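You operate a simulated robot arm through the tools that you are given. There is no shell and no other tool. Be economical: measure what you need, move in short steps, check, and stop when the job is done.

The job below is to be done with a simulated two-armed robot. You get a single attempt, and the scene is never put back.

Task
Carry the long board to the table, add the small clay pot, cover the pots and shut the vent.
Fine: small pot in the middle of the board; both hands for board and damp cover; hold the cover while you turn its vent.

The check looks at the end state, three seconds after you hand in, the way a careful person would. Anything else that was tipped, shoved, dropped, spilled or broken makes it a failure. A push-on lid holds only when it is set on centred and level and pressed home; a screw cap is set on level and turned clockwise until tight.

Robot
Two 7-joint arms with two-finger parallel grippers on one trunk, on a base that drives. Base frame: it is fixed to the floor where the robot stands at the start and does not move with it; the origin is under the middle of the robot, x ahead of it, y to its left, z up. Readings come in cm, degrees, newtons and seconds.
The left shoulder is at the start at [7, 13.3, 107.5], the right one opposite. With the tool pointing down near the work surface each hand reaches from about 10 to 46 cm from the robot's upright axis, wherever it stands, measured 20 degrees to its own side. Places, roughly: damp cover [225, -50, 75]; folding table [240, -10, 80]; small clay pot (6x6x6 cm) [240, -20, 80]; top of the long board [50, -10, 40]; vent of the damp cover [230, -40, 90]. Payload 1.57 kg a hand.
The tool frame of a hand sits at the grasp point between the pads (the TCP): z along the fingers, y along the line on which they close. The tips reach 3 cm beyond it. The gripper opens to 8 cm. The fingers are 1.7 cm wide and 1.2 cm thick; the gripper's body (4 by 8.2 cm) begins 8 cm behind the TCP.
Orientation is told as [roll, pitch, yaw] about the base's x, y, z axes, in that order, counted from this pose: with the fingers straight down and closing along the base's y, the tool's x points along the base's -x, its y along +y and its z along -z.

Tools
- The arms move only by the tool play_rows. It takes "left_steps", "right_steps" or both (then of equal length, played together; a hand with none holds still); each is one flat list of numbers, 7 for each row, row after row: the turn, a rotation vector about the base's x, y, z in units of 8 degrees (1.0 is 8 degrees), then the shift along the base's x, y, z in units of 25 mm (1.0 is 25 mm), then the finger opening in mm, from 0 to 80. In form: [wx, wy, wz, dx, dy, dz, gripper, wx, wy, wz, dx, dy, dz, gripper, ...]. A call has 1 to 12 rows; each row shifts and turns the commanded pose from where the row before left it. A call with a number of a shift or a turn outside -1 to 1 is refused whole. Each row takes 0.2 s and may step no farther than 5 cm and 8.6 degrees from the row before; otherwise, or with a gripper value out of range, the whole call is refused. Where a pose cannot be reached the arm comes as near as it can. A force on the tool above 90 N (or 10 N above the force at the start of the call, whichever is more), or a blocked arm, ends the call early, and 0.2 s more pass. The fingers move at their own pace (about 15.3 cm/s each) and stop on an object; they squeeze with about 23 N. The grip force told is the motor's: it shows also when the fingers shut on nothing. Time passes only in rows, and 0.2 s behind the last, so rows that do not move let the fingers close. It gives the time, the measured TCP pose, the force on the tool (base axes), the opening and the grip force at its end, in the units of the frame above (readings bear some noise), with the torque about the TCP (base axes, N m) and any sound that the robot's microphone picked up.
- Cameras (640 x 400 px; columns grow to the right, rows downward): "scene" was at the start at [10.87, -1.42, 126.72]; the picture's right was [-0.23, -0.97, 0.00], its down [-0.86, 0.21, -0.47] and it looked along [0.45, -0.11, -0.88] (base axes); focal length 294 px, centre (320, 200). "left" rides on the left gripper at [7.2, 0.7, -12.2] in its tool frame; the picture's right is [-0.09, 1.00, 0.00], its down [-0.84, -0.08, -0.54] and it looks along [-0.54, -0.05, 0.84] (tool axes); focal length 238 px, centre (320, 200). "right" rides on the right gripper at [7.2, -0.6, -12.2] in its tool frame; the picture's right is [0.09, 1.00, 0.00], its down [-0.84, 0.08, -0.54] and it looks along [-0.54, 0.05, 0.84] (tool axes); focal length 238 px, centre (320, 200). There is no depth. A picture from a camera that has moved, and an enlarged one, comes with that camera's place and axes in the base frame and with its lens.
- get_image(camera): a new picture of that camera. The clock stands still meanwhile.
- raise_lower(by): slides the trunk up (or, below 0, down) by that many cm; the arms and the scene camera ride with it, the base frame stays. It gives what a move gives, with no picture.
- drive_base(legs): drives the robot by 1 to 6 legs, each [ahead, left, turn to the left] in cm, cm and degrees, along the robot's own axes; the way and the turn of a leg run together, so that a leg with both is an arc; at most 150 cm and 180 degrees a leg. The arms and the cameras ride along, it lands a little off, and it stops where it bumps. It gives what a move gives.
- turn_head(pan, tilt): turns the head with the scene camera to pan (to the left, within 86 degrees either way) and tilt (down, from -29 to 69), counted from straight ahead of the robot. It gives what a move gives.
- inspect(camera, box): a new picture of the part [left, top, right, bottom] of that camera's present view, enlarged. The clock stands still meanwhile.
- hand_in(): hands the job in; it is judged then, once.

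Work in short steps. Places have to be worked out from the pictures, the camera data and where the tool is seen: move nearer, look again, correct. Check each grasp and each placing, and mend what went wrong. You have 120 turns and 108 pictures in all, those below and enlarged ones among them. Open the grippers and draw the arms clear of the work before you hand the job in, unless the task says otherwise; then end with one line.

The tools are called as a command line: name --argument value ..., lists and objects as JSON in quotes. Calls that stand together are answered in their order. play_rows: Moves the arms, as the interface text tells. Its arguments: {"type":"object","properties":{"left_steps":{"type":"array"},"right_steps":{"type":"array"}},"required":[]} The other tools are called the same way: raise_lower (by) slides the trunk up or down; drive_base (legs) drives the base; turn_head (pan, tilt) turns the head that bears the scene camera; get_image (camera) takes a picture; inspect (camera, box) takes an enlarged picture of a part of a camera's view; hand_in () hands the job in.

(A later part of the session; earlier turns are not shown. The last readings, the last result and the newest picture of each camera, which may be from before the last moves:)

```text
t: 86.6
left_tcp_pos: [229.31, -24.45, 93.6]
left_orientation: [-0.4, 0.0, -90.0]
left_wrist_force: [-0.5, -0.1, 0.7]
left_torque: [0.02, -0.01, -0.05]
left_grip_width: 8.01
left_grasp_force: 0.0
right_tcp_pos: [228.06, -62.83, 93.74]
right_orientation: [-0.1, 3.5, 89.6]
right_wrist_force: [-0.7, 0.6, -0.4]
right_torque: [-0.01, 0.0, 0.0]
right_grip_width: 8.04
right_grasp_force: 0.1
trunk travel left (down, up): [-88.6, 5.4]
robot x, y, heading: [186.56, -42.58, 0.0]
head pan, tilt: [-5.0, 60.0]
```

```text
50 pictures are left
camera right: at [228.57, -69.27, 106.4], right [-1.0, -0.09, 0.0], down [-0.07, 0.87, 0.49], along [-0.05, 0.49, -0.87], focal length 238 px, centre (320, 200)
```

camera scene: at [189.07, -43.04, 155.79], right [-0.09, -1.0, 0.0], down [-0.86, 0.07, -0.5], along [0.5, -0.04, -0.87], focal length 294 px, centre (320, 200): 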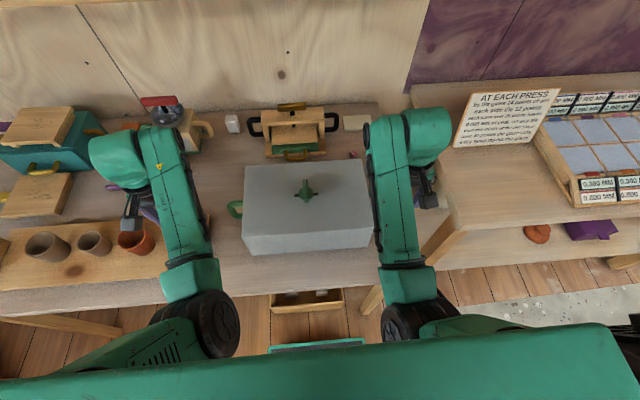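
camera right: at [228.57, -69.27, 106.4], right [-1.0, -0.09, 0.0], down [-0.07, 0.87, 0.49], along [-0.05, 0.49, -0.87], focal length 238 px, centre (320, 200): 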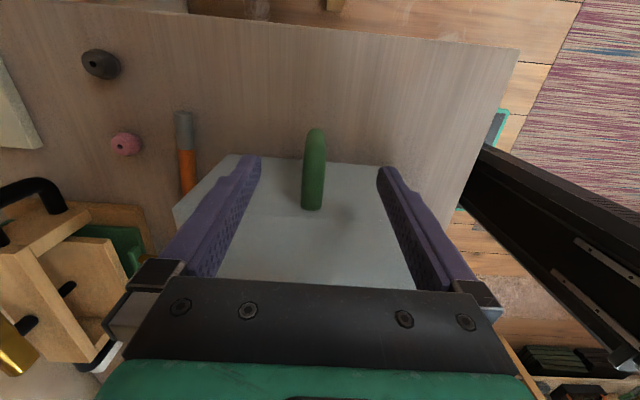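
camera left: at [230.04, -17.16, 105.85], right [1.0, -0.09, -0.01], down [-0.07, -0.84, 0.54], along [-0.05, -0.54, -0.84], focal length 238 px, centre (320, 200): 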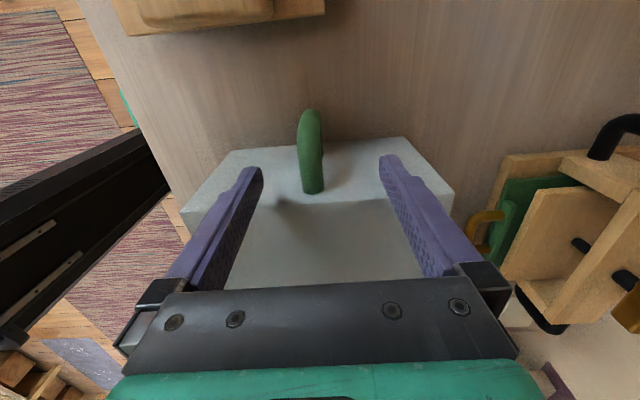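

Both loops stand between the fingers (left x≈228.6, y −27.5…−21.5; right x≈228.3, y −58.5…−64.7; top strut z≈88). I fine-tune and lower to TCP z≈86.

play_rows --left_steps '[0, 0, 0, -0.14, 0, 0, 80, 0, 0, 0, -0.14, 0, 0, 80, 0, 0, 0, 0, 0, 0, 80]' --right_steps '[0.22, 0, 0, 0.04, 0.18, 0, 80, 0.22, 0, 0, 0.04, 0.18, 0, 80, 0, 0, 0, 0, 0, 0, 80]'

raise_lower --by -7.6

get_image --camera "left"

get_image --camera "right"

```text
t: 87.4
left_tcp_pos: [228.81, -24.39, 93.58]
left_orientation: [-0.4, -0.1, -89.9]
left_wrist_force: [0.5, 0.7, 1.0]
left_torque: [0.01, 0.02, 0.03]
left_grip_width: 7.99
left_grasp_force: 0.1
right_tcp_pos: [228.2, -61.88, 93.78]
right_orientation: [-0.1, 0.1, 89.6]
right_wrist_force: [0.6, -1.2, 0.4]
right_torque: [0.03, 0.01, 0.02]
right_grip_width: 8.04
right_grasp_force: 0.0
trunk travel left (down, up): [-88.6, 5.4]
robot x, y, heading: [186.33, -42.99, -0.2]
head pan, tilt: [-5.0, 60.0]
```

```text
t: 88.5
left_tcp_pos: [228.63, -24.46, 86.08]
left_orientation: [-0.4, -0.2, -90.0]
left_wrist_force: [0.4, 0.4, -0.3]
left_torque: [0.01, 0.0, -0.01]
left_grip_width: 7.98
left_grasp_force: 0.1
right_tcp_pos: [228.3, -61.85, 86.2]
right_orientation: [0.0, 0.1, 89.6]
right_wrist_force: [-0.1, -0.1, 0.4]
right_torque: [0.01, 0.01, 0.01]
right_grip_width: 8.01
right_grasp_force: 0.1
trunk travel left (down, up): [-81.0, 13.0]
robot x, y, heading: [186.19, -42.52, 0.3]
head pan, tilt: [-5.0, 60.0]
```

```text
49 pictures are left
camera left: at [229.35, -17.17, 98.22], right [1.0, -0.09, -0.01], down [-0.07, -0.84, 0.54], along [-0.05, -0.54, -0.84], focal length 238 px, centre (320, 200)
```

left: 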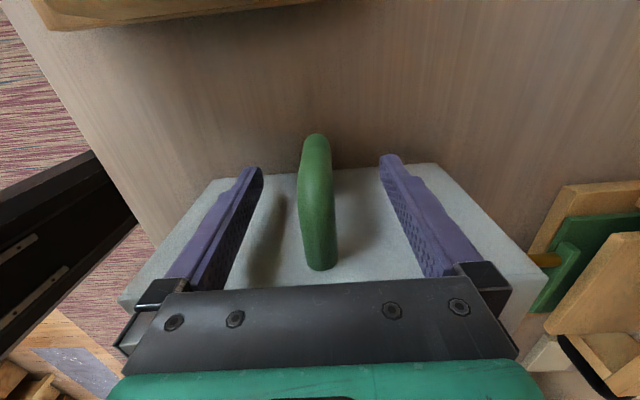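

```text
48 pictures are left
camera right: at [228.81, -69.13, 98.44], right [-1.0, -0.09, 0.0], down [-0.07, 0.84, 0.54], along [-0.05, 0.54, -0.84], focal length 238 px, centre (320, 200)
```

right: 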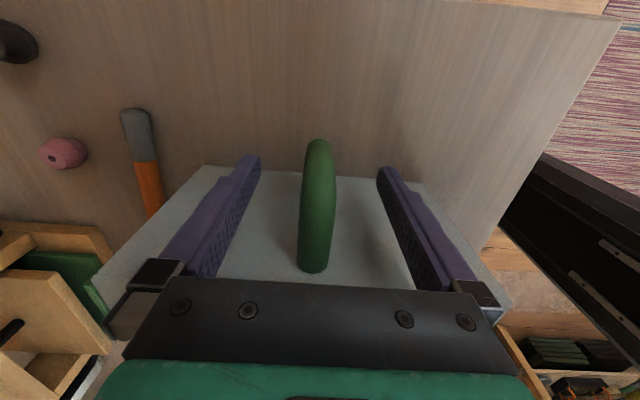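

The loops are centred between the fingers. I lower 0.8 more and close both grippers.

raise_lower --by -0.8

play_rows --left_steps '[0, 0, 0, 0, 0, 0, 45, 0, 0, 0, 0, 0, 0, 20, 0, 0, 0, 0, 0, 0, 0, 0, 0, 0, 0, 0, 0, 0]' --right_steps '[0, 0, 0, 0, 0, 0, 45, 0, 0, 0, 0, 0, 0, 20, 0, 0, 0, 0, 0, 0, 0, 0, 0, 0, 0, 0, 0, 0]'

raise_lower --by 2.5

get_image --camera "left"

get_image --camera "right"

```text
t: 89.1
left_tcp_pos: [228.57, -24.39, 85.27]
left_orientation: [-0.4, -0.1, -90.0]
left_wrist_force: [0.9, 0.5, 0.2]
left_torque: [0.03, 0.0, -0.02]
left_grip_width: 7.99
left_grasp_force: 0.0
right_tcp_pos: [228.38, -61.96, 85.41]
right_orientation: [-0.1, 0.1, 89.6]
right_wrist_force: [-0.1, 0.6, -0.4]
right_torque: [0.01, -0.01, -0.04]
right_grip_width: 8.0
right_grasp_force: 0.1
trunk travel left (down, up): [-80.2, 13.8]
robot x, y, heading: [185.99, -42.6, -0.1]
head pan, tilt: [-5.0, 60.0]
```

```text
t: 90.1
left_tcp_pos: [228.69, -24.43, 85.26]
left_orientation: [-0.4, -0.1, -90.0]
left_wrist_force: [-0.1, 0.5, -0.8]
left_torque: [0.12, -0.72, -0.39]
left_grip_width: 1.75
left_grasp_force: 22.5
right_tcp_pos: [228.26, -61.94, 85.33]
right_orientation: [0.0, 0.0, 89.6]
right_wrist_force: [2.3, 0.2, 1.5]
right_torque: [0.15, 0.1, -0.15]
right_grip_width: 1.76
right_grasp_force: 23.2
trunk travel left (down, up): [-80.2, 13.8]
robot x, y, heading: [186.14, -42.35, -0.2]
head pan, tilt: [-5.0, 60.0]
```

```text
t: 90.8
left_tcp_pos: [228.69, -24.3, 87.73]
left_orientation: [-0.4, -0.1, -90.0]
left_wrist_force: [-1.2, -0.8, -0.8]
left_torque: [-0.01, -0.14, -0.28]
left_grip_width: 1.77
left_grasp_force: 22.9
right_tcp_pos: [228.3, -61.94, 87.74]
right_orientation: [0.0, 0.1, 89.6]
right_wrist_force: [0.7, -0.4, -1.7]
right_torque: [0.07, 0.1, -0.13]
right_grip_width: 1.78
right_grasp_force: 22.7
trunk travel left (down, up): [-82.7, 11.3]
robot x, y, heading: [186.31, -42.51, 0.2]
head pan, tilt: [-5.0, 60.0]
```

```text
47 pictures are left
camera left: at [229.39, -17.17, 99.88], right [1.0, -0.09, -0.01], down [-0.07, -0.84, 0.54], along [-0.06, -0.54, -0.84], focal length 238 px, centre (320, 200)
```

left: 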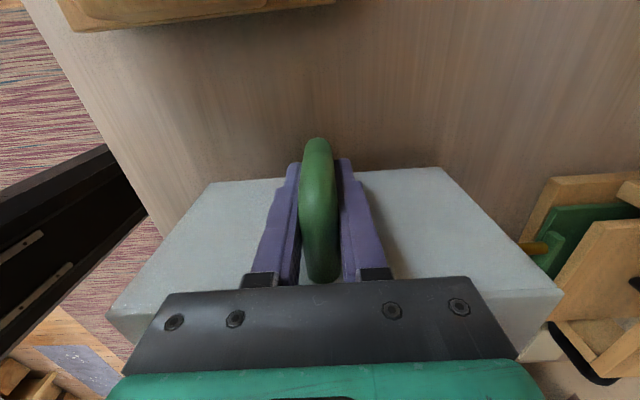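

```text
46 pictures are left
camera right: at [228.86, -69.13, 100.11], right [-1.0, -0.09, 0.0], down [-0.07, 0.84, 0.54], along [-0.05, 0.54, -0.84], focal length 238 px, centre (320, 200)
```

right: 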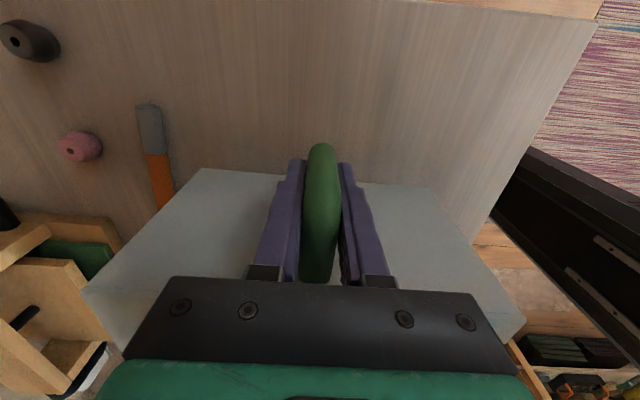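

The cover is lifted, light and level. I raise it fully so it clears the pots, then check.

raise_lower --by 11

play_rows --left_steps '[0, 0, 0, 0, 0, 0.4, 0, 0, 0, 0, 0, 0, 0.4, 0, 0, 0, 0, 0, 0, 0, 0]' --right_steps '[0, 0, 0, 0, 0, 0.4, 0, 0, 0, 0, 0, 0, 0.4, 0, 0, 0, 0, 0, 0, 0, 0]'

drive_base --legs '[[-6.3, 0, 0], [0, 32, 0]]'

turn_head --pan 15 --tilt 60

get_image --camera "scene"

get_image --camera "left"

```text
t: 92.2
left_tcp_pos: [228.66, -24.42, 98.65]
left_orientation: [-0.5, -0.1, -90.1]
left_wrist_force: [-0.4, 0.9, -2.3]
left_torque: [0.02, -0.01, -0.34]
left_grip_width: 1.77
left_grasp_force: 22.8
right_tcp_pos: [228.35, -61.97, 98.87]
right_orientation: [0.0, 0.2, 89.7]
right_wrist_force: [1.0, 0.1, -1.1]
right_torque: [0.04, 0.07, -0.13]
right_grip_width: 1.76
right_grasp_force: 22.9
trunk travel left (down, up): [-93.7, 0.3]
robot x, y, heading: [186.18, -42.96, -0.4]
head pan, tilt: [-5.0, 60.0]
```

```text
t: 93.0
left_tcp_pos: [228.65, -24.39, 100.81]
left_orientation: [-0.3, -0.2, -90.0]
left_wrist_force: [-0.9, -1.8, -0.6]
left_torque: [-0.25, -0.05, -0.17]
left_grip_width: 1.75
left_grasp_force: 23.6
right_tcp_pos: [228.41, -61.91, 100.86]
right_orientation: [0.0, 0.1, 89.6]
right_wrist_force: [0.7, 1.6, -4.2]
right_torque: [-0.28, 0.0, -0.06]
right_grip_width: 1.77
right_grasp_force: 22.7
trunk travel left (down, up): [-93.7, 0.3]
robot x, y, heading: [186.11, -42.46, 0.0]
head pan, tilt: [-5.0, 60.0]
```

```text
t: 95.7
left_tcp_pos: [222.31, 6.82, 100.75]
left_orientation: [-0.4, 0.0, -90.3]
left_wrist_force: [-0.6, -6.7, -1.9]
left_torque: [0.28, -0.05, -0.15]
left_grip_width: 1.77
left_grasp_force: 22.8
right_tcp_pos: [221.9, -30.68, 100.86]
right_orientation: [0.0, -0.1, 89.4]
right_wrist_force: [0.9, 7.8, -1.2]
right_torque: [-0.15, 0.05, -0.06]
right_grip_width: 1.77
right_grasp_force: 22.8
trunk travel left (down, up): [-93.7, 0.3]
robot x, y, heading: [180.38, -10.72, -0.3]
head pan, tilt: [-5.0, 60.0]
```

```text
t: 96.5
left_tcp_pos: [222.28, 7.02, 100.65]
left_orientation: [-0.4, -0.2, -90.3]
left_wrist_force: [-1.0, 0.5, -0.6]
left_torque: [-0.09, -0.01, -0.26]
left_grip_width: 1.77
left_grasp_force: 23.5
right_tcp_pos: [221.87, -30.48, 100.98]
right_orientation: [0.0, 0.1, 89.4]
right_wrist_force: [1.7, -0.4, -2.3]
right_torque: [-0.12, 0.01, -0.05]
right_grip_width: 1.77
right_grasp_force: 23.2
trunk travel left (down, up): [-93.7, 0.3]
robot x, y, heading: [179.84, -11.11, 0.0]
head pan, tilt: [15.0, 60.0]
```

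```text
45 pictures are left
camera scene: at [191.19, -9.09, 155.88], right [0.25, -0.97, 0.0], down [-0.84, -0.22, -0.5], along [0.48, 0.13, -0.87], focal length 294 px, centre (320, 200)
```

scene: 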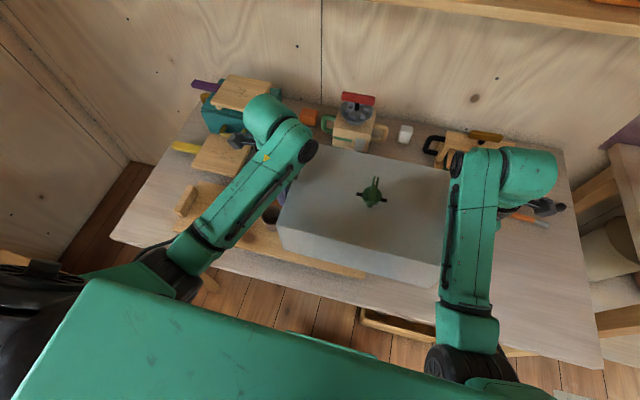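

```text
44 pictures are left
camera left: at [223.1, 14.29, 112.86], right [1.0, -0.1, -0.01], down [-0.08, -0.83, 0.55], along [-0.06, -0.54, -0.84], focal length 238 px, centre (320, 200)
```

left: 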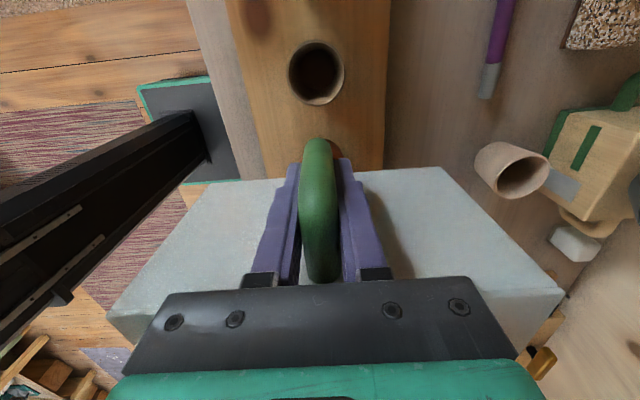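

Everything clear; board centre x≈222.1, small pot at (222.4,12.1). I drive 23.6 cm further left to centre the cover over the board.

drive_base --legs '[[0, 23.6, 0]]'

get_image --camera "left"

get_image --camera "right"

get_image --camera "scene"

```text
t: 98.3
left_tcp_pos: [222.39, 30.97, 100.69]
left_orientation: [-0.4, 0.0, -90.2]
left_wrist_force: [-0.6, 0.7, -2.9]
left_torque: [0.07, -0.05, -0.2]
left_grip_width: 1.77
left_grasp_force: 23.1
right_tcp_pos: [221.94, -6.6, 100.89]
right_orientation: [0.0, -0.2, 89.4]
right_wrist_force: [-0.4, -1.7, -1.0]
right_torque: [0.16, 0.03, -0.02]
right_grip_width: 1.76
right_grasp_force: 22.8
trunk travel left (down, up): [-93.7, 0.3]
robot x, y, heading: [179.84, 12.95, -0.3]
head pan, tilt: [15.0, 60.0]
```

```text
43 pictures are left
camera left: at [223.14, 38.16, 112.93], right [1.0, -0.1, -0.01], down [-0.08, -0.84, 0.54], along [-0.06, -0.54, -0.84], focal length 238 px, centre (320, 200)
```

left: 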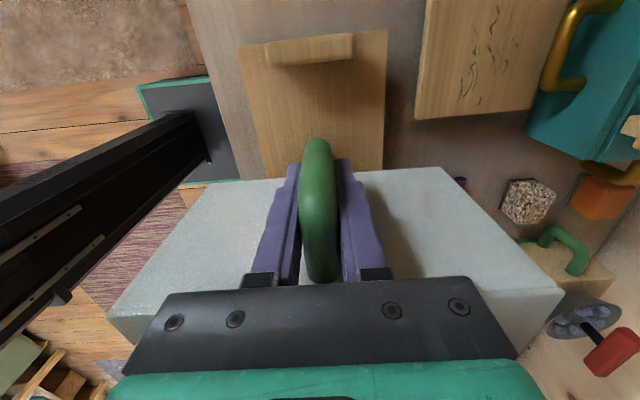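

```text
42 pictures are left
camera right: at [222.54, -13.81, 113.1], right [-1.0, -0.08, 0.0], down [-0.07, 0.84, 0.54], along [-0.04, 0.54, -0.84], focal length 238 px, centre (320, 200)
```

right: 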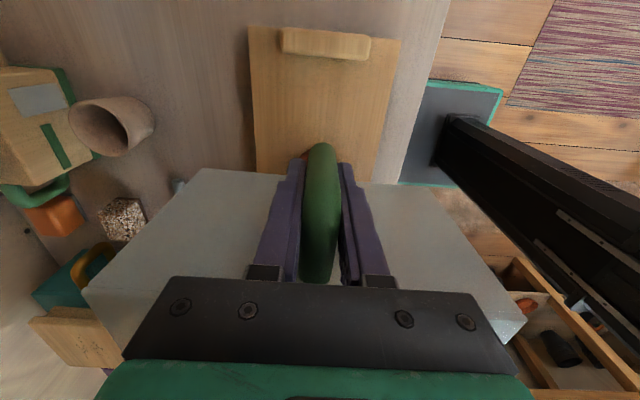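

```text
41 pictures are left
camera scene: at [191.25, 14.63, 155.88], right [0.26, -0.97, 0.0], down [-0.84, -0.22, -0.5], along [0.48, 0.13, -0.87], focal length 294 px, centre (320, 200)
```

scene: 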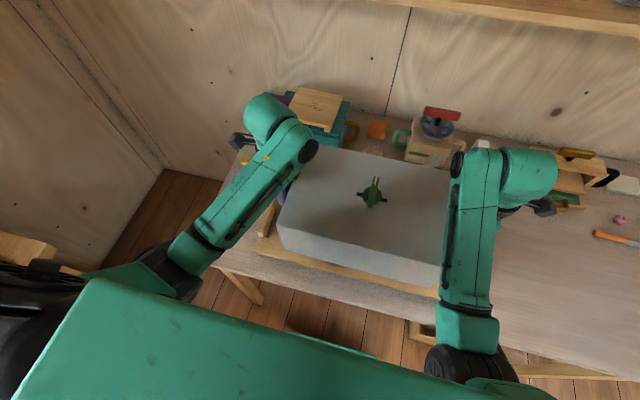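

Cover is nearly centred (TCP mean y 12.2 vs board centre 11.9). I nudge −0.35 cm in y and lower partway, watching for early contact.

play_rows --left_steps '[0, 0, 0, 0, -0.14, 0, 0, 0, 0, 0, 0, 0, 0, 0]' --right_steps '[0, 0, 0, 0, -0.14, 0, 0, 0, 0, 0, 0, 0, 0, 0]'

raise_lower --by -4.5

raise_lower --by -1.5

raise_lower --by -2

```text
t: 98.9
left_tcp_pos: [222.35, 30.7, 100.67]
left_orientation: [-0.5, -0.1, -90.2]
left_wrist_force: [-0.5, 2.4, -3.7]
left_torque: [-0.25, -0.01, -0.32]
left_grip_width: 1.74
left_grasp_force: 23.3
right_tcp_pos: [221.93, -6.78, 100.9]
right_orientation: [-0.2, 0.0, 89.4]
right_wrist_force: [1.1, -4.7, 0.1]
right_torque: [0.76, 0.0, -0.12]
right_grip_width: 1.78
right_grasp_force: 23.0
trunk travel left (down, up): [-93.7, 0.3]
robot x, y, heading: [180.11, 13.0, -0.3]
head pan, tilt: [15.0, 60.0]
```

```text
t: 99.8
left_tcp_pos: [222.35, 30.84, 96.12]
left_orientation: [-0.5, -0.2, -90.1]
left_wrist_force: [-0.7, 4.7, -2.9]
left_torque: [0.17, -0.11, -0.3]
left_grip_width: 1.76
left_grasp_force: 22.9
right_tcp_pos: [221.95, -6.69, 96.41]
right_orientation: [-0.1, 0.1, 89.4]
right_wrist_force: [0.3, -5.3, 0.6]
right_torque: [0.59, 0.0, -0.1]
right_grip_width: 1.75
right_grasp_force: 23.2
trunk travel left (down, up): [-89.2, 4.8]
robot x, y, heading: [180.0, 13.5, -0.4]
head pan, tilt: [15.0, 60.0]
```

```text
t: 100.4
left_tcp_pos: [222.39, 30.71, 94.79]
left_orientation: [-0.3, -0.1, -90.2]
left_wrist_force: [-1.8, 5.5, -3.9]
left_torque: [0.21, -0.05, -0.3]
left_grip_width: 1.75
left_grasp_force: 22.7
right_tcp_pos: [221.98, -6.7, 94.94]
right_orientation: [0.1, 0.0, 89.5]
right_wrist_force: [0.5, -5.3, 0.1]
right_torque: [0.45, 0.01, -0.07]
right_grip_width: 1.77
right_grasp_force: 23.5
trunk travel left (down, up): [-87.7, 6.3]
robot x, y, heading: [179.73, 13.52, -0.0]
head pan, tilt: [15.0, 60.0]
```

```text
t: 101.1
left_tcp_pos: [222.27, 30.78, 92.81]
left_orientation: [-0.3, -0.1, -90.1]
left_wrist_force: [-0.2, 6.0, -3.4]
left_torque: [0.0, 0.0, -0.27]
left_grip_width: 1.79
left_grasp_force: 22.2
right_tcp_pos: [221.99, -6.72, 92.94]
right_orientation: [0.0, 0.0, 89.4]
right_wrist_force: [0.4, -6.0, 0.3]
right_torque: [0.41, 0.03, -0.08]
right_grip_width: 1.76
right_grasp_force: 23.4
trunk travel left (down, up): [-85.7, 8.3]
robot x, y, heading: [180.0, 13.14, -0.2]
head pan, tilt: [15.0, 60.0]
```

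No early contact, the rims have passed inside. I continue to the board in smaller steps.

raise_lower --by -3

raise_lower --by -0.7

raise_lower --by -0.5

get_image --camera "scene"

```text
t: 101.8
left_tcp_pos: [222.45, 30.76, 89.85]
left_orientation: [-0.4, 0.0, -90.1]
left_wrist_force: [-1.3, 7.4, -1.6]
left_torque: [-0.22, -0.05, -0.26]
left_grip_width: 1.76
left_grasp_force: 22.8
right_tcp_pos: [221.87, -6.7, 89.93]
right_orientation: [0.0, 0.1, 89.4]
right_wrist_force: [0.6, -8.1, -1.6]
right_torque: [0.27, 0.02, -0.08]
right_grip_width: 1.75
right_grasp_force: 22.5
trunk travel left (down, up): [-82.7, 11.3]
robot x, y, heading: [180.28, 13.17, -0.2]
head pan, tilt: [15.0, 60.0]
```

```text
t: 102.4
left_tcp_pos: [222.47, 30.78, 89.08]
left_orientation: [-0.3, -0.1, -90.2]
left_wrist_force: [-1.2, 7.1, -0.7]
left_torque: [-0.37, -0.05, -0.24]
left_grip_width: 1.77
left_grasp_force: 23.1
right_tcp_pos: [221.88, -6.58, 89.18]
right_orientation: [0.0, 0.2, 89.3]
right_wrist_force: [0.7, -8.4, -3.3]
right_torque: [0.16, 0.04, -0.1]
right_grip_width: 1.77
right_grasp_force: 23.1
trunk travel left (down, up): [-82.0, 12.0]
robot x, y, heading: [180.02, 13.17, -0.2]
head pan, tilt: [15.0, 60.0]
```

```text
t: 103.0
left_tcp_pos: [222.2, 30.81, 88.53]
left_orientation: [-0.3, -0.1, -90.2]
left_wrist_force: [-0.3, 7.7, 1.8]
left_torque: [-0.22, -0.56, -0.26]
left_grip_width: 1.77
left_grasp_force: 22.8
right_tcp_pos: [221.93, -6.75, 88.71]
right_orientation: [-0.1, 0.0, 89.4]
right_wrist_force: [0.5, -7.2, 1.7]
right_torque: [0.13, -0.08, -0.1]
right_grip_width: 1.79
right_grasp_force: 23.1
trunk travel left (down, up): [-81.5, 12.5]
robot x, y, heading: [180.41, 13.02, -0.2]
head pan, tilt: [15.0, 60.0]
```

```text
40 pictures are left
camera scene: at [191.12, 14.93, 143.7], right [0.26, -0.97, 0.0], down [-0.84, -0.22, -0.5], along [0.48, 0.13, -0.87], focal length 294 px, centre (320, 200)
```

scene: 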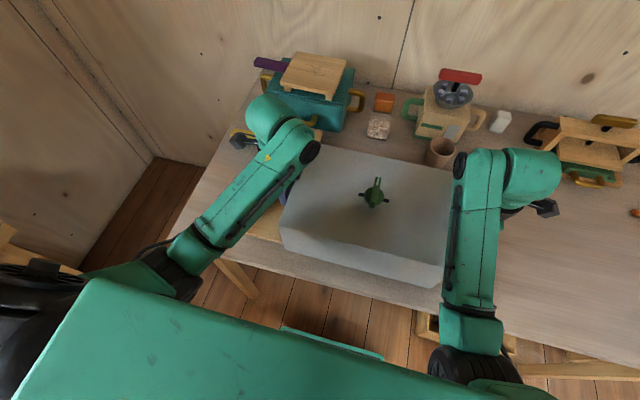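

First touch at TCP 88.6. I go 0.4 further to seat it and read the force.

raise_lower --by -0.4

get_image --camera "left"

get_image --camera "right"

inspect --camera "scene" --box '[230, 130, 480, 310]'

```text
t: 103.5
left_tcp_pos: [222.36, 30.74, 88.46]
left_orientation: [0.0, -0.2, -90.3]
left_wrist_force: [1.8, 3.6, 18.4]
left_torque: [-0.04, -0.97, -0.38]
left_grip_width: 1.79
left_grasp_force: 23.1
right_tcp_pos: [221.85, -6.59, 88.55]
right_orientation: [-0.4, 0.0, 89.4]
right_wrist_force: [9.5, -4.1, 20.0]
right_torque: [0.04, 1.55, -0.15]
right_grip_width: 1.77
right_grasp_force: 23.4
trunk travel left (down, up): [-81.1, 12.9]
robot x, y, heading: [180.24, 12.87, -0.2]
head pan, tilt: [15.0, 60.0]
```

```text
39 pictures are left
camera left: at [222.98, 37.96, 100.61], right [1.0, -0.1, 0.0], down [-0.08, -0.83, 0.55], along [-0.05, -0.54, -0.84], focal length 238 px, centre (320, 200)
```

left: 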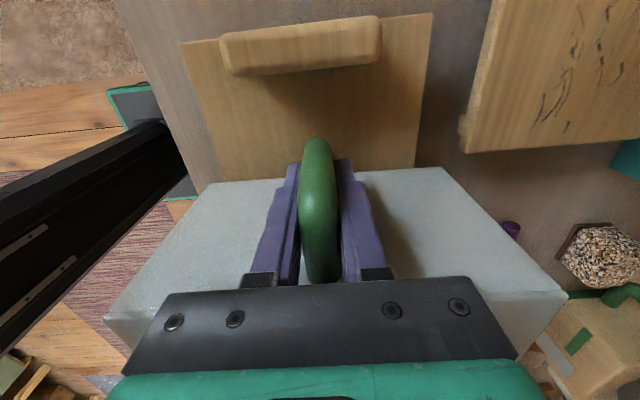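

```text
38 pictures are left
camera right: at [222.31, -13.92, 100.81], right [-1.0, -0.08, -0.01], down [-0.07, 0.84, 0.54], along [-0.04, 0.54, -0.84], focal length 238 px, centre (320, 200)
```

right: 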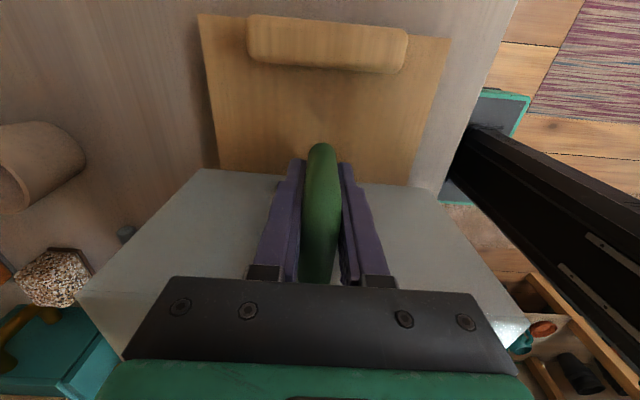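

```text
2.22 times, centred on (355, 220) of scene
camera zoom: at [190.94, 14.94, 143.37], right [0.26, -0.97, 0.0], down [-0.84, -0.22, -0.5], along [0.49, 0.13, -0.87], focal length 654 px, centre (242, 156)
```

zoom: 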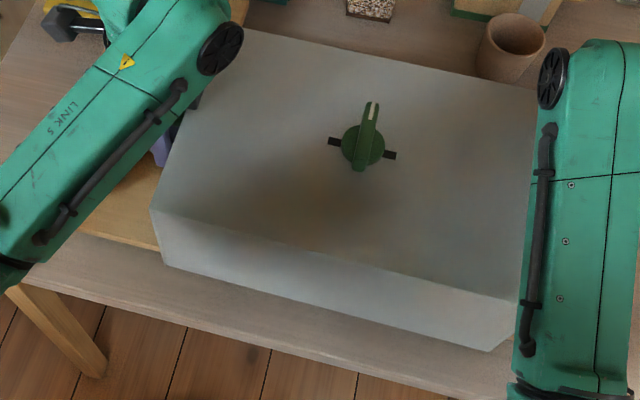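

The cover is seated on the board (TCP 88.5 as predicted), with board ends showing evenly. The vent's bar lies along x over a slot along y, at about (222,12). To reach it well I release, raise, and will re-grip one handle with the left hand from a better base position.

raise_lower --by 0.4

play_rows --left_steps '[0, 0, 0, 0, 0, 0, 30, 0, 0, 0, 0, 0, 0, 60, 0, 0, 0, 0, 0, 0, 60]' --right_steps '[0, 0, 0, 0, 0, 0, 30, 0, 0, 0, 0, 0, 0, 60, 0, 0, 0, 0, 0, 0, 60]'

raise_lower --by 11

drive_base --legs '[[0, 8, 0]]'

turn_head --pan -8 --tilt 60

inspect --camera "scene" --box '[200, 120, 480, 320]'

```text
t: 104.0
left_tcp_pos: [222.23, 30.67, 88.51]
left_orientation: [-0.4, -0.2, -90.2]
left_wrist_force: [-0.4, 0.5, 1.9]
left_torque: [-0.44, -1.25, -0.2]
left_grip_width: 1.75
left_grasp_force: 23.1
right_tcp_pos: [221.69, -6.7, 88.47]
right_orientation: [0.2, -0.1, 89.6]
right_wrist_force: [2.0, -0.3, 0.6]
right_torque: [-0.17, 0.73, -0.12]
right_grip_width: 1.76
right_grasp_force: 23.1
trunk travel left (down, up): [-81.5, 12.5]
robot x, y, heading: [180.16, 13.15, -0.3]
head pan, tilt: [15.0, 60.0]
```

```text
t: 104.8
left_tcp_pos: [222.4, 30.68, 88.51]
left_orientation: [-0.4, -0.2, -90.2]
left_wrist_force: [-0.2, -0.8, 0.3]
left_torque: [0.0, -0.02, -0.01]
left_grip_width: 5.97
left_grasp_force: 0.0
right_tcp_pos: [221.88, -6.72, 88.8]
right_orientation: [-0.1, 0.0, 89.4]
right_wrist_force: [0.2, 0.3, -0.1]
right_torque: [0.02, 0.03, 0.02]
right_grip_width: 5.99
right_grasp_force: 0.0
trunk travel left (down, up): [-81.5, 12.5]
robot x, y, heading: [179.83, 12.97, -0.1]
head pan, tilt: [15.0, 60.0]
```

```text
t: 106.2
left_tcp_pos: [222.42, 30.69, 99.64]
left_orientation: [-0.4, -0.2, -90.3]
left_wrist_force: [-0.1, 0.3, -0.1]
left_torque: [0.02, 0.0, 0.0]
left_grip_width: 6.03
left_grasp_force: 0.1
right_tcp_pos: [221.91, -6.72, 99.71]
right_orientation: [0.0, 0.2, 89.4]
right_wrist_force: [0.0, -0.2, 0.9]
right_torque: [0.03, -0.01, 0.01]
right_grip_width: 6.02
right_grasp_force: 0.1
trunk travel left (down, up): [-92.5, 1.5]
robot x, y, heading: [180.23, 13.34, -0.4]
head pan, tilt: [15.0, 60.0]
```

```text
t: 107.3
left_tcp_pos: [222.24, 38.13, 99.63]
left_orientation: [-0.3, 0.2, -90.3]
left_wrist_force: [0.0, -0.4, 0.9]
left_torque: [0.04, -0.01, 0.01]
left_grip_width: 5.96
left_grasp_force: 0.1
right_tcp_pos: [221.91, 0.78, 99.6]
right_orientation: [0.1, -0.2, 89.4]
right_wrist_force: [-0.6, -0.8, 0.0]
right_torque: [0.01, -0.02, 0.02]
right_grip_width: 6.0
right_grasp_force: 0.1
trunk travel left (down, up): [-92.5, 1.5]
robot x, y, heading: [179.97, 21.28, -0.1]
head pan, tilt: [15.0, 60.0]
```

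```text
t: 108.2
left_tcp_pos: [222.44, 38.8, 99.51]
left_orientation: [-0.5, -0.2, -90.2]
left_wrist_force: [-0.2, -0.1, 0.3]
left_torque: [0.0, 0.02, -0.01]
left_grip_width: 5.99
left_grasp_force: 0.1
right_tcp_pos: [221.83, 1.38, 99.71]
right_orientation: [-0.1, 0.3, 89.4]
right_wrist_force: [-0.7, 0.2, -0.5]
right_torque: [0.01, 0.0, -0.01]
right_grip_width: 6.01
right_grasp_force: 0.1
trunk travel left (down, up): [-92.5, 1.5]
robot x, y, heading: [180.05, 21.33, -0.3]
head pan, tilt: [-8.0, 60.0]
```

```text
2.00 times, centred on (340, 220) of scene
camera zoom: at [191.38, 20.45, 154.69], right [-0.14, -0.99, 0.0], down [-0.86, 0.12, -0.5], along [0.49, -0.07, -0.87], focal length 589 px, centre (280, 160)
```

zoom: 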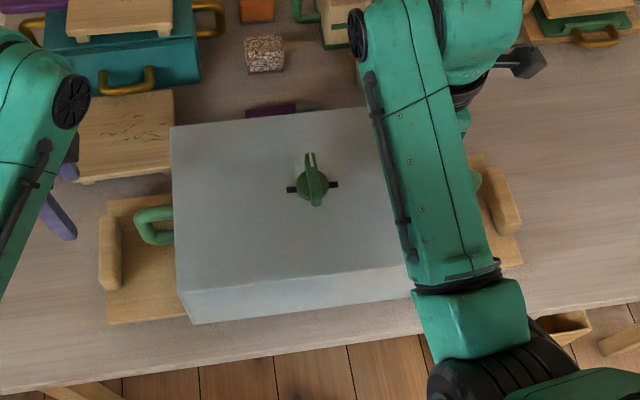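

I look closely at the vent for its markings.

inspect --camera "scene" --box '[325, 180, 389, 230]'

get_image --camera "right"

```text
8.00 times, centred on (357, 205) of scene
camera zoom: at [191.38, 20.45, 154.69], right [-0.14, -0.99, 0.0], down [-0.86, 0.12, -0.5], along [0.49, -0.07, -0.87], focal length 2354 px, centre (24, 160)
```

zoom: 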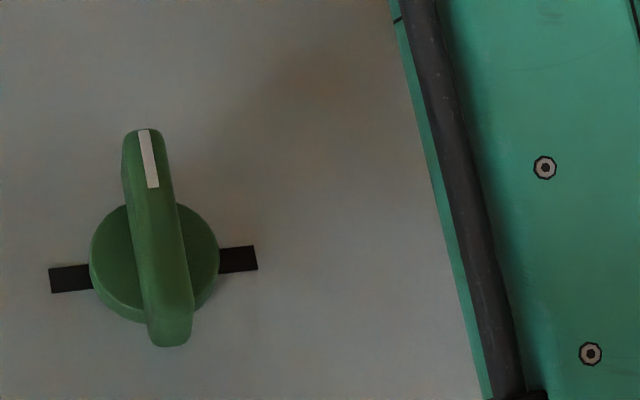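

```text
34 pictures are left
camera right: at [222.45, -5.88, 112.02], right [-1.0, -0.08, 0.0], down [-0.07, 0.84, 0.54], along [-0.04, 0.54, -0.84], focal length 238 px, centre (320, 200)
```

right: 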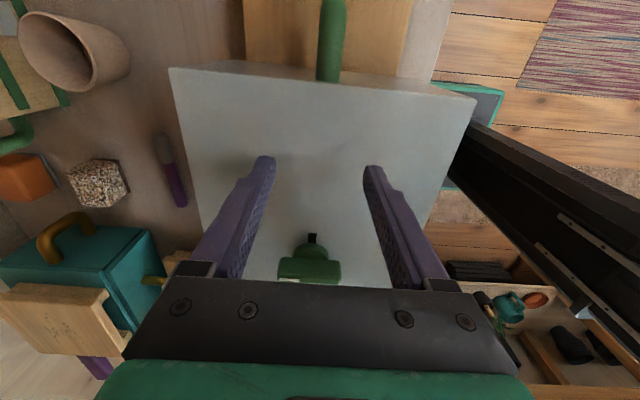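

The bar is perpendicular to the slot (open); turned clockwise a quarter, it will lie over the slot. First I bring the left hand over its handle to hold the cover.

play_rows --left_steps '[0, 0, 0, 0, -0.8, 0, 70, 0, 0, 0, 0, -0.8, 0, 70, 0, 0, 0, 0, -0.8, 0, 70, 0, 0, 0, 0, -0.8, 0, 70, 0, 0, 0, 0, 0, -0.8, 70, 0, 0, 0, 0, 0, -0.8, 70, 0, 0, 0, 0, 0, 0, 70]'

get_image --camera "left"

```text
t: 109.8
left_tcp_pos: [222.35, 30.68, 95.37]
left_orientation: [-0.4, -0.3, -90.1]
left_wrist_force: [-0.6, -0.2, -0.7]
left_torque: [0.0, 0.01, -0.01]
left_grip_width: 6.98
left_grasp_force: 0.0
right_tcp_pos: [221.96, 1.14, 99.75]
right_orientation: [-0.1, 0.0, 89.4]
right_wrist_force: [-0.3, 0.3, -1.2]
right_torque: [-0.01, -0.03, -0.01]
right_grip_width: 5.98
right_grasp_force: 0.0
trunk travel left (down, up): [-92.5, 1.5]
robot x, y, heading: [180.14, 20.53, -0.1]
head pan, tilt: [-8.0, 60.0]
```

```text
33 pictures are left
camera left: at [223.04, 38.03, 107.68], right [1.0, -0.1, -0.01], down [-0.08, -0.83, 0.54], along [-0.06, -0.54, -0.84], focal length 238 px, centre (320, 200)
```

left: 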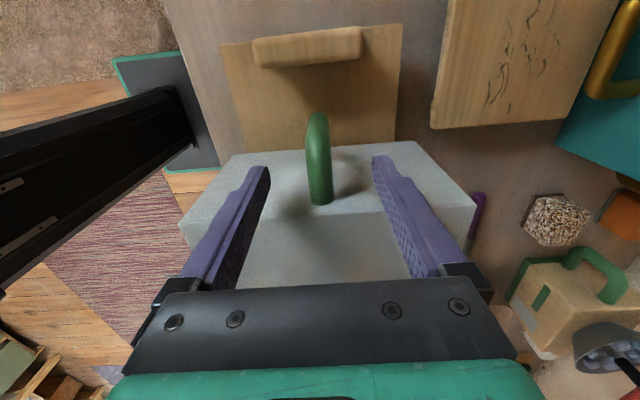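

The handle loop is centred. I lower 6.9 cm and grip.

play_rows --left_steps '[0, 0, 0, 0, 0, -0.69, 70, 0, 0, 0, 0, 0, -0.69, 70, 0, 0, 0, 0, 0, -0.69, 70, 0, 0, 0, 0, 0, -0.69, 70, 0, 0, 0, 0, 0, 0, 40, 0, 0, 0, 0, 0, 0, 15, 0, 0, 0, 0, 0, 0, 0, 0, 0, 0, 0, 0, 0, 0]'

get_image --camera "left"

```text
t: 111.6
left_tcp_pos: [222.34, 30.73, 88.69]
left_orientation: [-0.5, -0.2, -90.3]
left_wrist_force: [-1.0, -0.3, -0.4]
left_torque: [0.11, -0.24, -0.18]
left_grip_width: 1.76
left_grasp_force: 22.6
right_tcp_pos: [221.93, 1.27, 99.68]
right_orientation: [0.0, 0.1, 89.5]
right_wrist_force: [0.9, 1.0, -0.1]
right_torque: [0.01, 0.03, -0.02]
right_grip_width: 5.99
right_grasp_force: 0.1
trunk travel left (down, up): [-92.5, 1.5]
robot x, y, heading: [180.33, 21.08, -0.2]
head pan, tilt: [-8.0, 60.0]
```

```text
32 pictures are left
camera left: at [223.06, 37.98, 100.85], right [1.0, -0.1, -0.01], down [-0.08, -0.83, 0.55], along [-0.06, -0.54, -0.84], focal length 238 px, centre (320, 200)
```

left: 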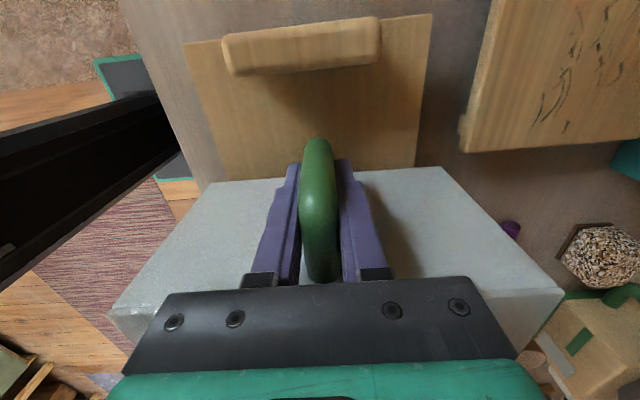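

The left hand holds the cover. Now I turn the right hand back to yaw 0 in place and raise it slightly.

play_rows --right_steps '[0, 0, -0.94, 0, 0, 0.08, 60, 0, 0, -0.94, 0, 0, 0.08, 60, 0, 0, -0.94, 0, 0, 0.08, 60, 0, 0, -0.94, 0, 0, 0.08, 60, 0, 0, -0.94, 0, 0, 0.08, 60, 0, 0, -0.94, 0, 0, 0.08, 60, 0, 0, -0.94, 0, 0, 0.08, 60, 0, 0, -0.94, 0, 0, 0.08, 60, 0, 0, -0.94, 0, 0, 0, 60, 0, 0, -0.94, 0, 0, 0, 60, 0, 0, -0.94, 0, 0, 0, 60, 0, 0, -0.85, 0, 0, 0, 60]'

get_image --camera "right"

```text
t: 114.0
left_tcp_pos: [222.29, 30.69, 88.75]
left_orientation: [-0.3, -0.2, -90.2]
left_wrist_force: [0.4, -1.2, 0.0]
left_torque: [0.12, -0.27, -0.13]
left_grip_width: 1.78
left_grasp_force: 22.9
right_tcp_pos: [221.16, -4.86, 101.2]
right_orientation: [-8.1, 2.0, 4.7]
right_wrist_force: [-0.2, -0.2, 0.4]
right_torque: [-0.02, 0.01, 0.01]
right_grip_width: 6.03
right_grasp_force: 0.0
trunk travel left (down, up): [-92.5, 1.5]
robot x, y, heading: [179.85, 21.16, -0.2]
head pan, tilt: [-8.0, 60.0]
stopped in row 12 (right hand): the arm was blocked; the commanded pose is now the measured one
```

```text
31 pictures are left
camera right: at [214.29, -4.46, 113.61], right [-0.18, 0.97, -0.14], down [0.84, 0.22, 0.5], along [0.51, -0.03, -0.86], focal length 238 px, centre (320, 200)
```

right: 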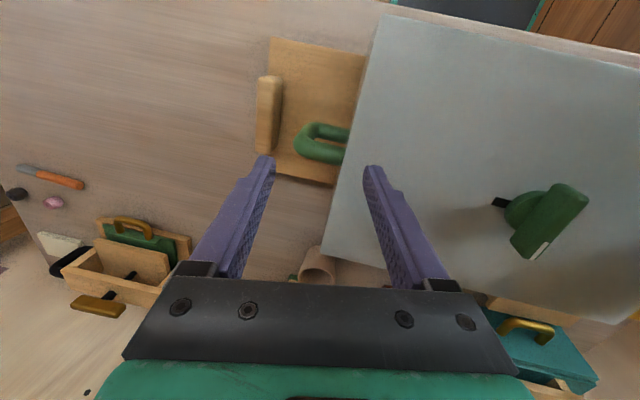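

The right arm is too folded at this height (hand near and high). I release the handle, back the base off ~4.5 cm and 5 cm left so both hands reach out further.

play_rows --left_steps '[0, 0, 0, 0, 0, 0, 40, 0, 0, 0, 0, 0, 0, 70, 0, 0, 0, 0, 0, 0, 70, 0, 0, 0, 0, 0, 0.8, 70, 0, 0, 0, 0, 0, 0.8, 70, 0, 0, 0, 0, 0, 0.8, 70, 0, 0, 0, 0, 0, 0.8, 70, 0, 0, 0, 0, 0, 0, 70]'

raise_lower --by 1.3

drive_base --legs '[[-4.5, 5, 0]]'

play_rows --left_steps '[0, 0, 0, 0.45, -0.48, 0, 70, 0, 0, 0, 0.45, -0.48, 0, 70, 0, 0, 0, 0.45, -0.48, 0, 70, 0, 0, 0, 0.45, -0.48, 0, 70, 0, 0, 0, 0, 0, 0, 70, 0, 0, 0, 0, 0, 0, 70, 0, 0, 0, 0, 0, 0, 70]' --right_steps '[0, 0, 0, 0.5, 0, -0.2, 60, 0, 0, 0, 0.5, 0, -0.2, 60, 0.25, 0, -0.1, 0.5, 0.4, 0, 60, 0.25, -0.06, -0.12, 0.5, 0.4, 0, 60, 0.25, -0.1, -0.12, 0.2, 0.4, 0, 60, 0.25, -0.1, -0.15, 0, 0.4, 0, 60, 0, 0, 0, 0, 0, 0, 60]'

get_image --camera "right"

get_image --camera "left"

```text
t: 115.8
left_tcp_pos: [222.26, 30.74, 96.83]
left_orientation: [-0.3, -0.2, -90.3]
left_wrist_force: [-0.3, -0.7, 0.4]
left_torque: [0.0, -0.01, 0.01]
left_grip_width: 7.02
left_grasp_force: 0.2
right_tcp_pos: [221.18, -4.9, 101.07]
right_orientation: [-8.1, 2.0, 4.6]
right_wrist_force: [1.0, -0.2, 0.2]
right_torque: [0.01, 0.02, 0.02]
right_grip_width: 5.99
right_grasp_force: 0.1
trunk travel left (down, up): [-92.5, 1.5]
robot x, y, heading: [179.89, 21.19, -0.0]
head pan, tilt: [-8.0, 60.0]
```

```text
t: 116.4
left_tcp_pos: [222.25, 30.81, 98.05]
left_orientation: [-0.3, -0.2, -90.2]
left_wrist_force: [0.0, 0.8, 0.1]
left_torque: [-0.01, 0.02, 0.02]
left_grip_width: 7.02
left_grasp_force: 0.1
right_tcp_pos: [221.21, -4.8, 102.54]
right_orientation: [-8.1, 2.0, 4.6]
right_wrist_force: [1.1, 0.2, -0.4]
right_torque: [0.05, -0.03, -0.01]
right_grip_width: 6.02
right_grasp_force: 0.1
trunk travel left (down, up): [-93.8, 0.2]
robot x, y, heading: [180.35, 20.93, 0.1]
head pan, tilt: [-8.0, 60.0]
```

```text
t: 117.4
left_tcp_pos: [218.06, 35.31, 97.89]
left_orientation: [-0.5, 0.1, -90.3]
left_wrist_force: [0.8, -0.5, 0.1]
left_torque: [0.02, 0.03, -0.01]
left_grip_width: 6.97
left_grasp_force: 0.1
right_tcp_pos: [216.97, -0.38, 102.09]
right_orientation: [-7.8, 2.2, 4.6]
right_wrist_force: [0.1, -0.1, 0.0]
right_torque: [0.04, 0.03, -0.01]
right_grip_width: 5.99
right_grasp_force: 0.1
trunk travel left (down, up): [-93.8, 0.2]
robot x, y, heading: [175.91, 26.04, -0.3]
head pan, tilt: [-8.0, 60.0]
```

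```text
t: 119.0
left_tcp_pos: [222.19, 31.09, 98.05]
left_orientation: [-0.3, -0.1, -90.2]
left_wrist_force: [-0.6, -0.4, 0.5]
left_torque: [0.0, -0.01, -0.01]
left_grip_width: 7.01
left_grasp_force: 0.0
right_tcp_pos: [222.18, 3.86, 101.39]
right_orientation: [-0.4, -0.5, 0.9]
right_wrist_force: [0.2, 0.0, 0.7]
right_torque: [0.0, 0.01, 0.03]
right_grip_width: 6.0
right_grasp_force: 0.1
trunk travel left (down, up): [-93.8, 0.2]
robot x, y, heading: [175.6, 26.1, -0.3]
head pan, tilt: [-8.0, 60.0]
```

```text
30 pictures are left
camera right: at [214.83, 3.07, 113.55], right [-0.11, 0.99, -0.01], down [0.83, 0.09, 0.55], along [0.55, 0.05, -0.84], focal length 238 px, centre (320, 200)
```

right: 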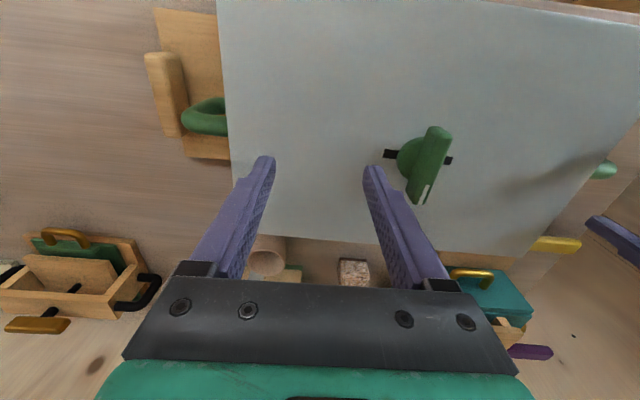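

```text
29 pictures are left
camera left: at [222.95, 38.13, 110.18], right [1.0, -0.1, -0.01], down [-0.08, -0.83, 0.55], along [-0.06, -0.54, -0.84], focal length 238 px, centre (320, 200)
```

left: 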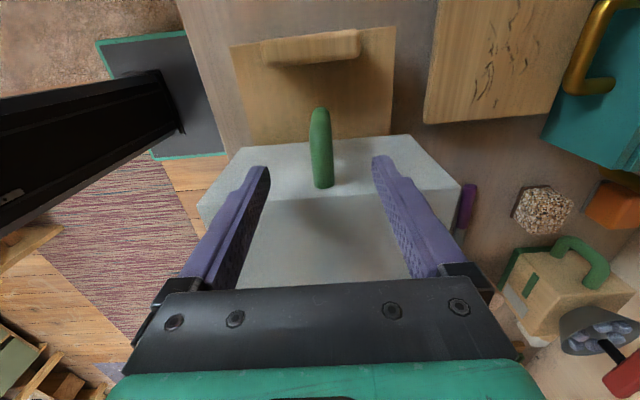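

Both arms are comfortable now; vent centre measured at (222.1,12.1), bar top z≈97. I re-grip the left handle and move the right hand over the vent.

play_rows --left_steps '[0, 0, 0, 0.02, -0.08, -0.94, 70, 0, 0, 0, 0.02, -0.07, -0.94, 70, 0, 0, 0, 0, 0, -0.94, 70, 0, 0, 0, 0, 0, -0.94, 70, 0, 0, 0, 0, 0, 0, 40, 0, 0, 0, 0, 0, 0, 15, 0, 0, 0, 0, 0, 0, 0, 0, 0, 0, 0, 0, 0, 0]' --right_steps '[0, 0, 0, 0, 0.82, 0, 50, 0, 0, 0, 0, 0.82, 0, 50, 0, 0, 0, 0, 0.82, 0, 50, 0, 0, -0.1, 0, 0.82, 0, 50, 0, 0, 0, 0, 0, 0, 50, 0, 0, 0, 0, 0, 0, 50, 0, 0, 0, 0, 0, 0, 50, 0, 0, 0, 0, 0, 0, 50]'

get_image --camera "right"

get_image --camera "left"

```text
t: 120.6
left_tcp_pos: [222.39, 30.41, 88.7]
left_orientation: [-0.4, -0.2, -90.5]
left_wrist_force: [-0.5, 0.1, -0.3]
left_torque: [-0.11, -0.02, -0.11]
left_grip_width: 1.78
left_grasp_force: 22.7
right_tcp_pos: [223.87, 5.38, 102.7]
right_orientation: [-7.1, -3.0, -3.4]
right_wrist_force: [0.4, 0.3, 0.2]
right_torque: [0.0, 0.01, 0.0]
right_grip_width: 5.03
right_grasp_force: 0.1
trunk travel left (down, up): [-93.8, 0.2]
robot x, y, heading: [175.66, 25.77, 0.1]
head pan, tilt: [-8.0, 60.0]
stopped in row 8 (right hand): the arm was blocked; the commanded pose is now the measured one
```

```text
28 pictures are left
camera right: at [216.09, 6.55, 114.48], right [-0.03, 0.99, -0.13], down [0.81, 0.1, 0.57], along [0.58, -0.09, -0.81], focal length 238 px, centre (320, 200)
```

right: 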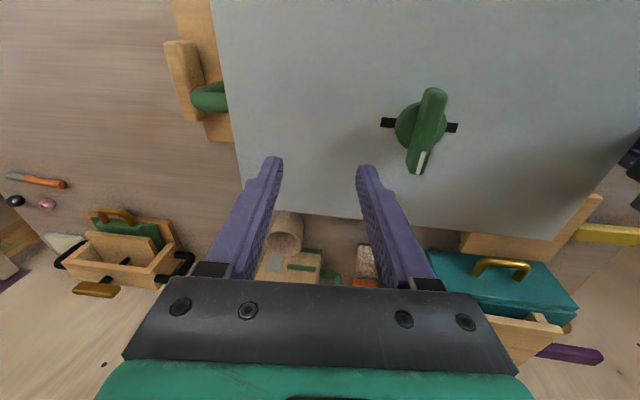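

```text
27 pictures are left
camera left: at [223.05, 37.6, 100.94], right [1.0, -0.1, -0.01], down [-0.08, -0.83, 0.55], along [-0.06, -0.54, -0.84], focal length 238 px, centre (320, 200)
```

left: 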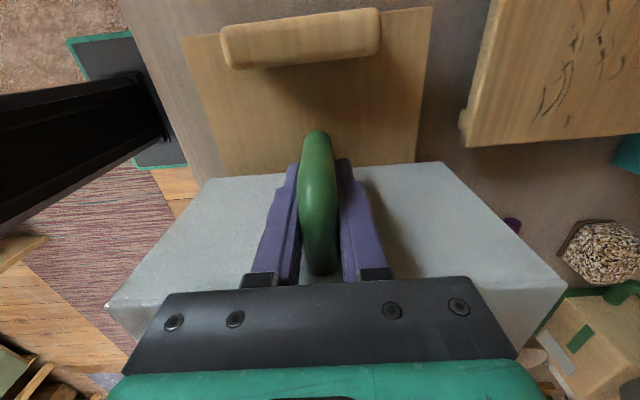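

The left hand holds the cover again; the right arm is caught at a limit around y≈5. I lower it a little (cover top is z 94.3), straighten it and test how far inwards it goes there.

play_rows --right_steps '[0.2, 0.1, 0.1, -0.2, -0.3, -0.5, 50, 0.3, 0.1, 0.1, -0.2, -0.3, -0.5, 50, 0.2, 0.1, 0.1, -0.2, 0, -0.4, 50, 0.2, 0.07, 0.1, -0.1, 0.2, 0, 50, 0, 0, 0, 0, 0.3, 0, 50, 0, 0, 0, 0, 0.3, 0, 50, 0, 0, 0, 0, 0, 0, 50]'

```text
t: 122.2
left_tcp_pos: [222.36, 30.31, 88.77]
left_orientation: [-0.4, -0.3, -90.3]
left_wrist_force: [-0.8, 0.6, 0.6]
left_torque: [0.0, 0.0, -0.12]
left_grip_width: 1.76
left_grasp_force: 23.0
right_tcp_pos: [222.24, 5.55, 99.37]
right_orientation: [-0.2, 0.0, -0.5]
right_wrist_force: [-0.7, 0.5, -0.5]
right_torque: [-0.05, 0.01, 0.0]
right_grip_width: 4.98
right_grasp_force: 0.0
trunk travel left (down, up): [-93.8, 0.2]
robot x, y, heading: [175.57, 25.84, -0.1]
head pan, tilt: [-8.0, 60.0]
```

At z≈99.4 the arm is straight and free. I go around the near end of the bar: back to x≈215, then in to y≈12, to slide on along the bar.

play_rows --right_steps '[0, 0, 0, -0.9, 0, 0, 50, 0, 0, 0, -0.9, 0, 0, 50, 0, 0, 0, -0.9, 0, 0, 50, 0, 0, 0, -0.2, 0.6, 0, 50, 0, 0, 0, 0, 0.7, 0, 50, 0, 0, 0, 0, 0.7, 0, 50, 0, 0, 0, 0, 0.6, 0, 50, 0, 0, 0, 0, 0, 0, 50]'

get_image --camera "right"

```text
t: 122.9
left_tcp_pos: [222.33, 30.32, 88.75]
left_orientation: [-0.4, -0.2, -90.4]
left_wrist_force: [-0.2, 0.7, -1.0]
left_torque: [-0.19, -0.07, -0.17]
left_grip_width: 1.75
left_grasp_force: 23.0
right_tcp_pos: [223.27, 3.15, 106.19]
right_orientation: [-2.9, -10.3, -1.4]
right_wrist_force: [0.0, 0.1, 0.5]
right_torque: [0.0, -0.02, -0.03]
right_grip_width: 5.0
right_grasp_force: 0.0
trunk travel left (down, up): [-93.8, 0.2]
robot x, y, heading: [175.8, 25.81, -0.5]
head pan, tilt: [-8.0, 60.0]
stopped in row 3 (right hand): the arm was blocked; the commanded pose is now the measured one
```

```text
26 pictures are left
camera right: at [213.97, 3.3, 116.97], right [-0.06, 1.0, -0.07], down [0.73, 0.09, 0.68], along [0.68, -0.01, -0.73], focal length 238 px, centre (320, 200)
```

right: 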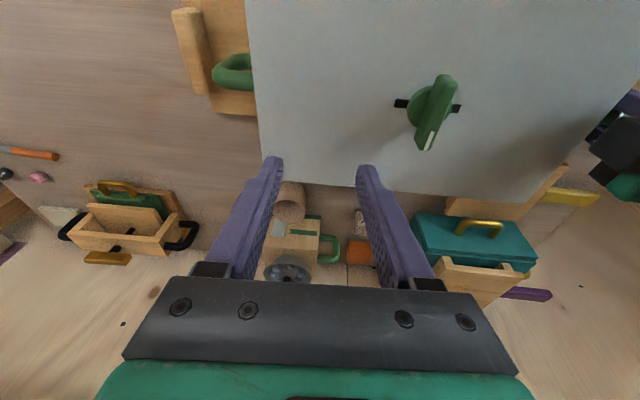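

I check how the right arm's elbow lies.

get_image --camera "scene"

```text
25 pictures are left
camera scene: at [186.87, 25.16, 155.99], right [-0.14, -0.99, 0.0], down [-0.86, 0.12, -0.5], along [0.49, -0.07, -0.87], focal length 294 px, centre (320, 200)
```

scene: 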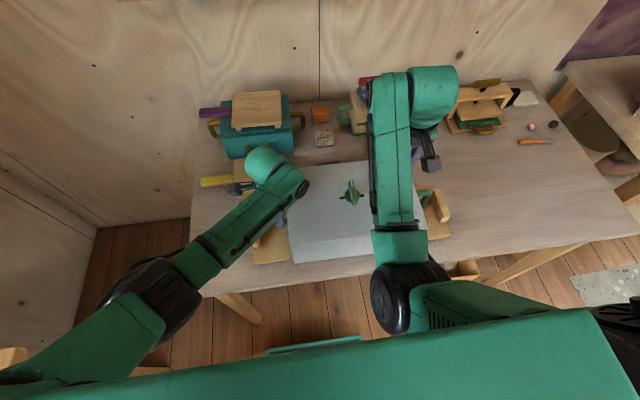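

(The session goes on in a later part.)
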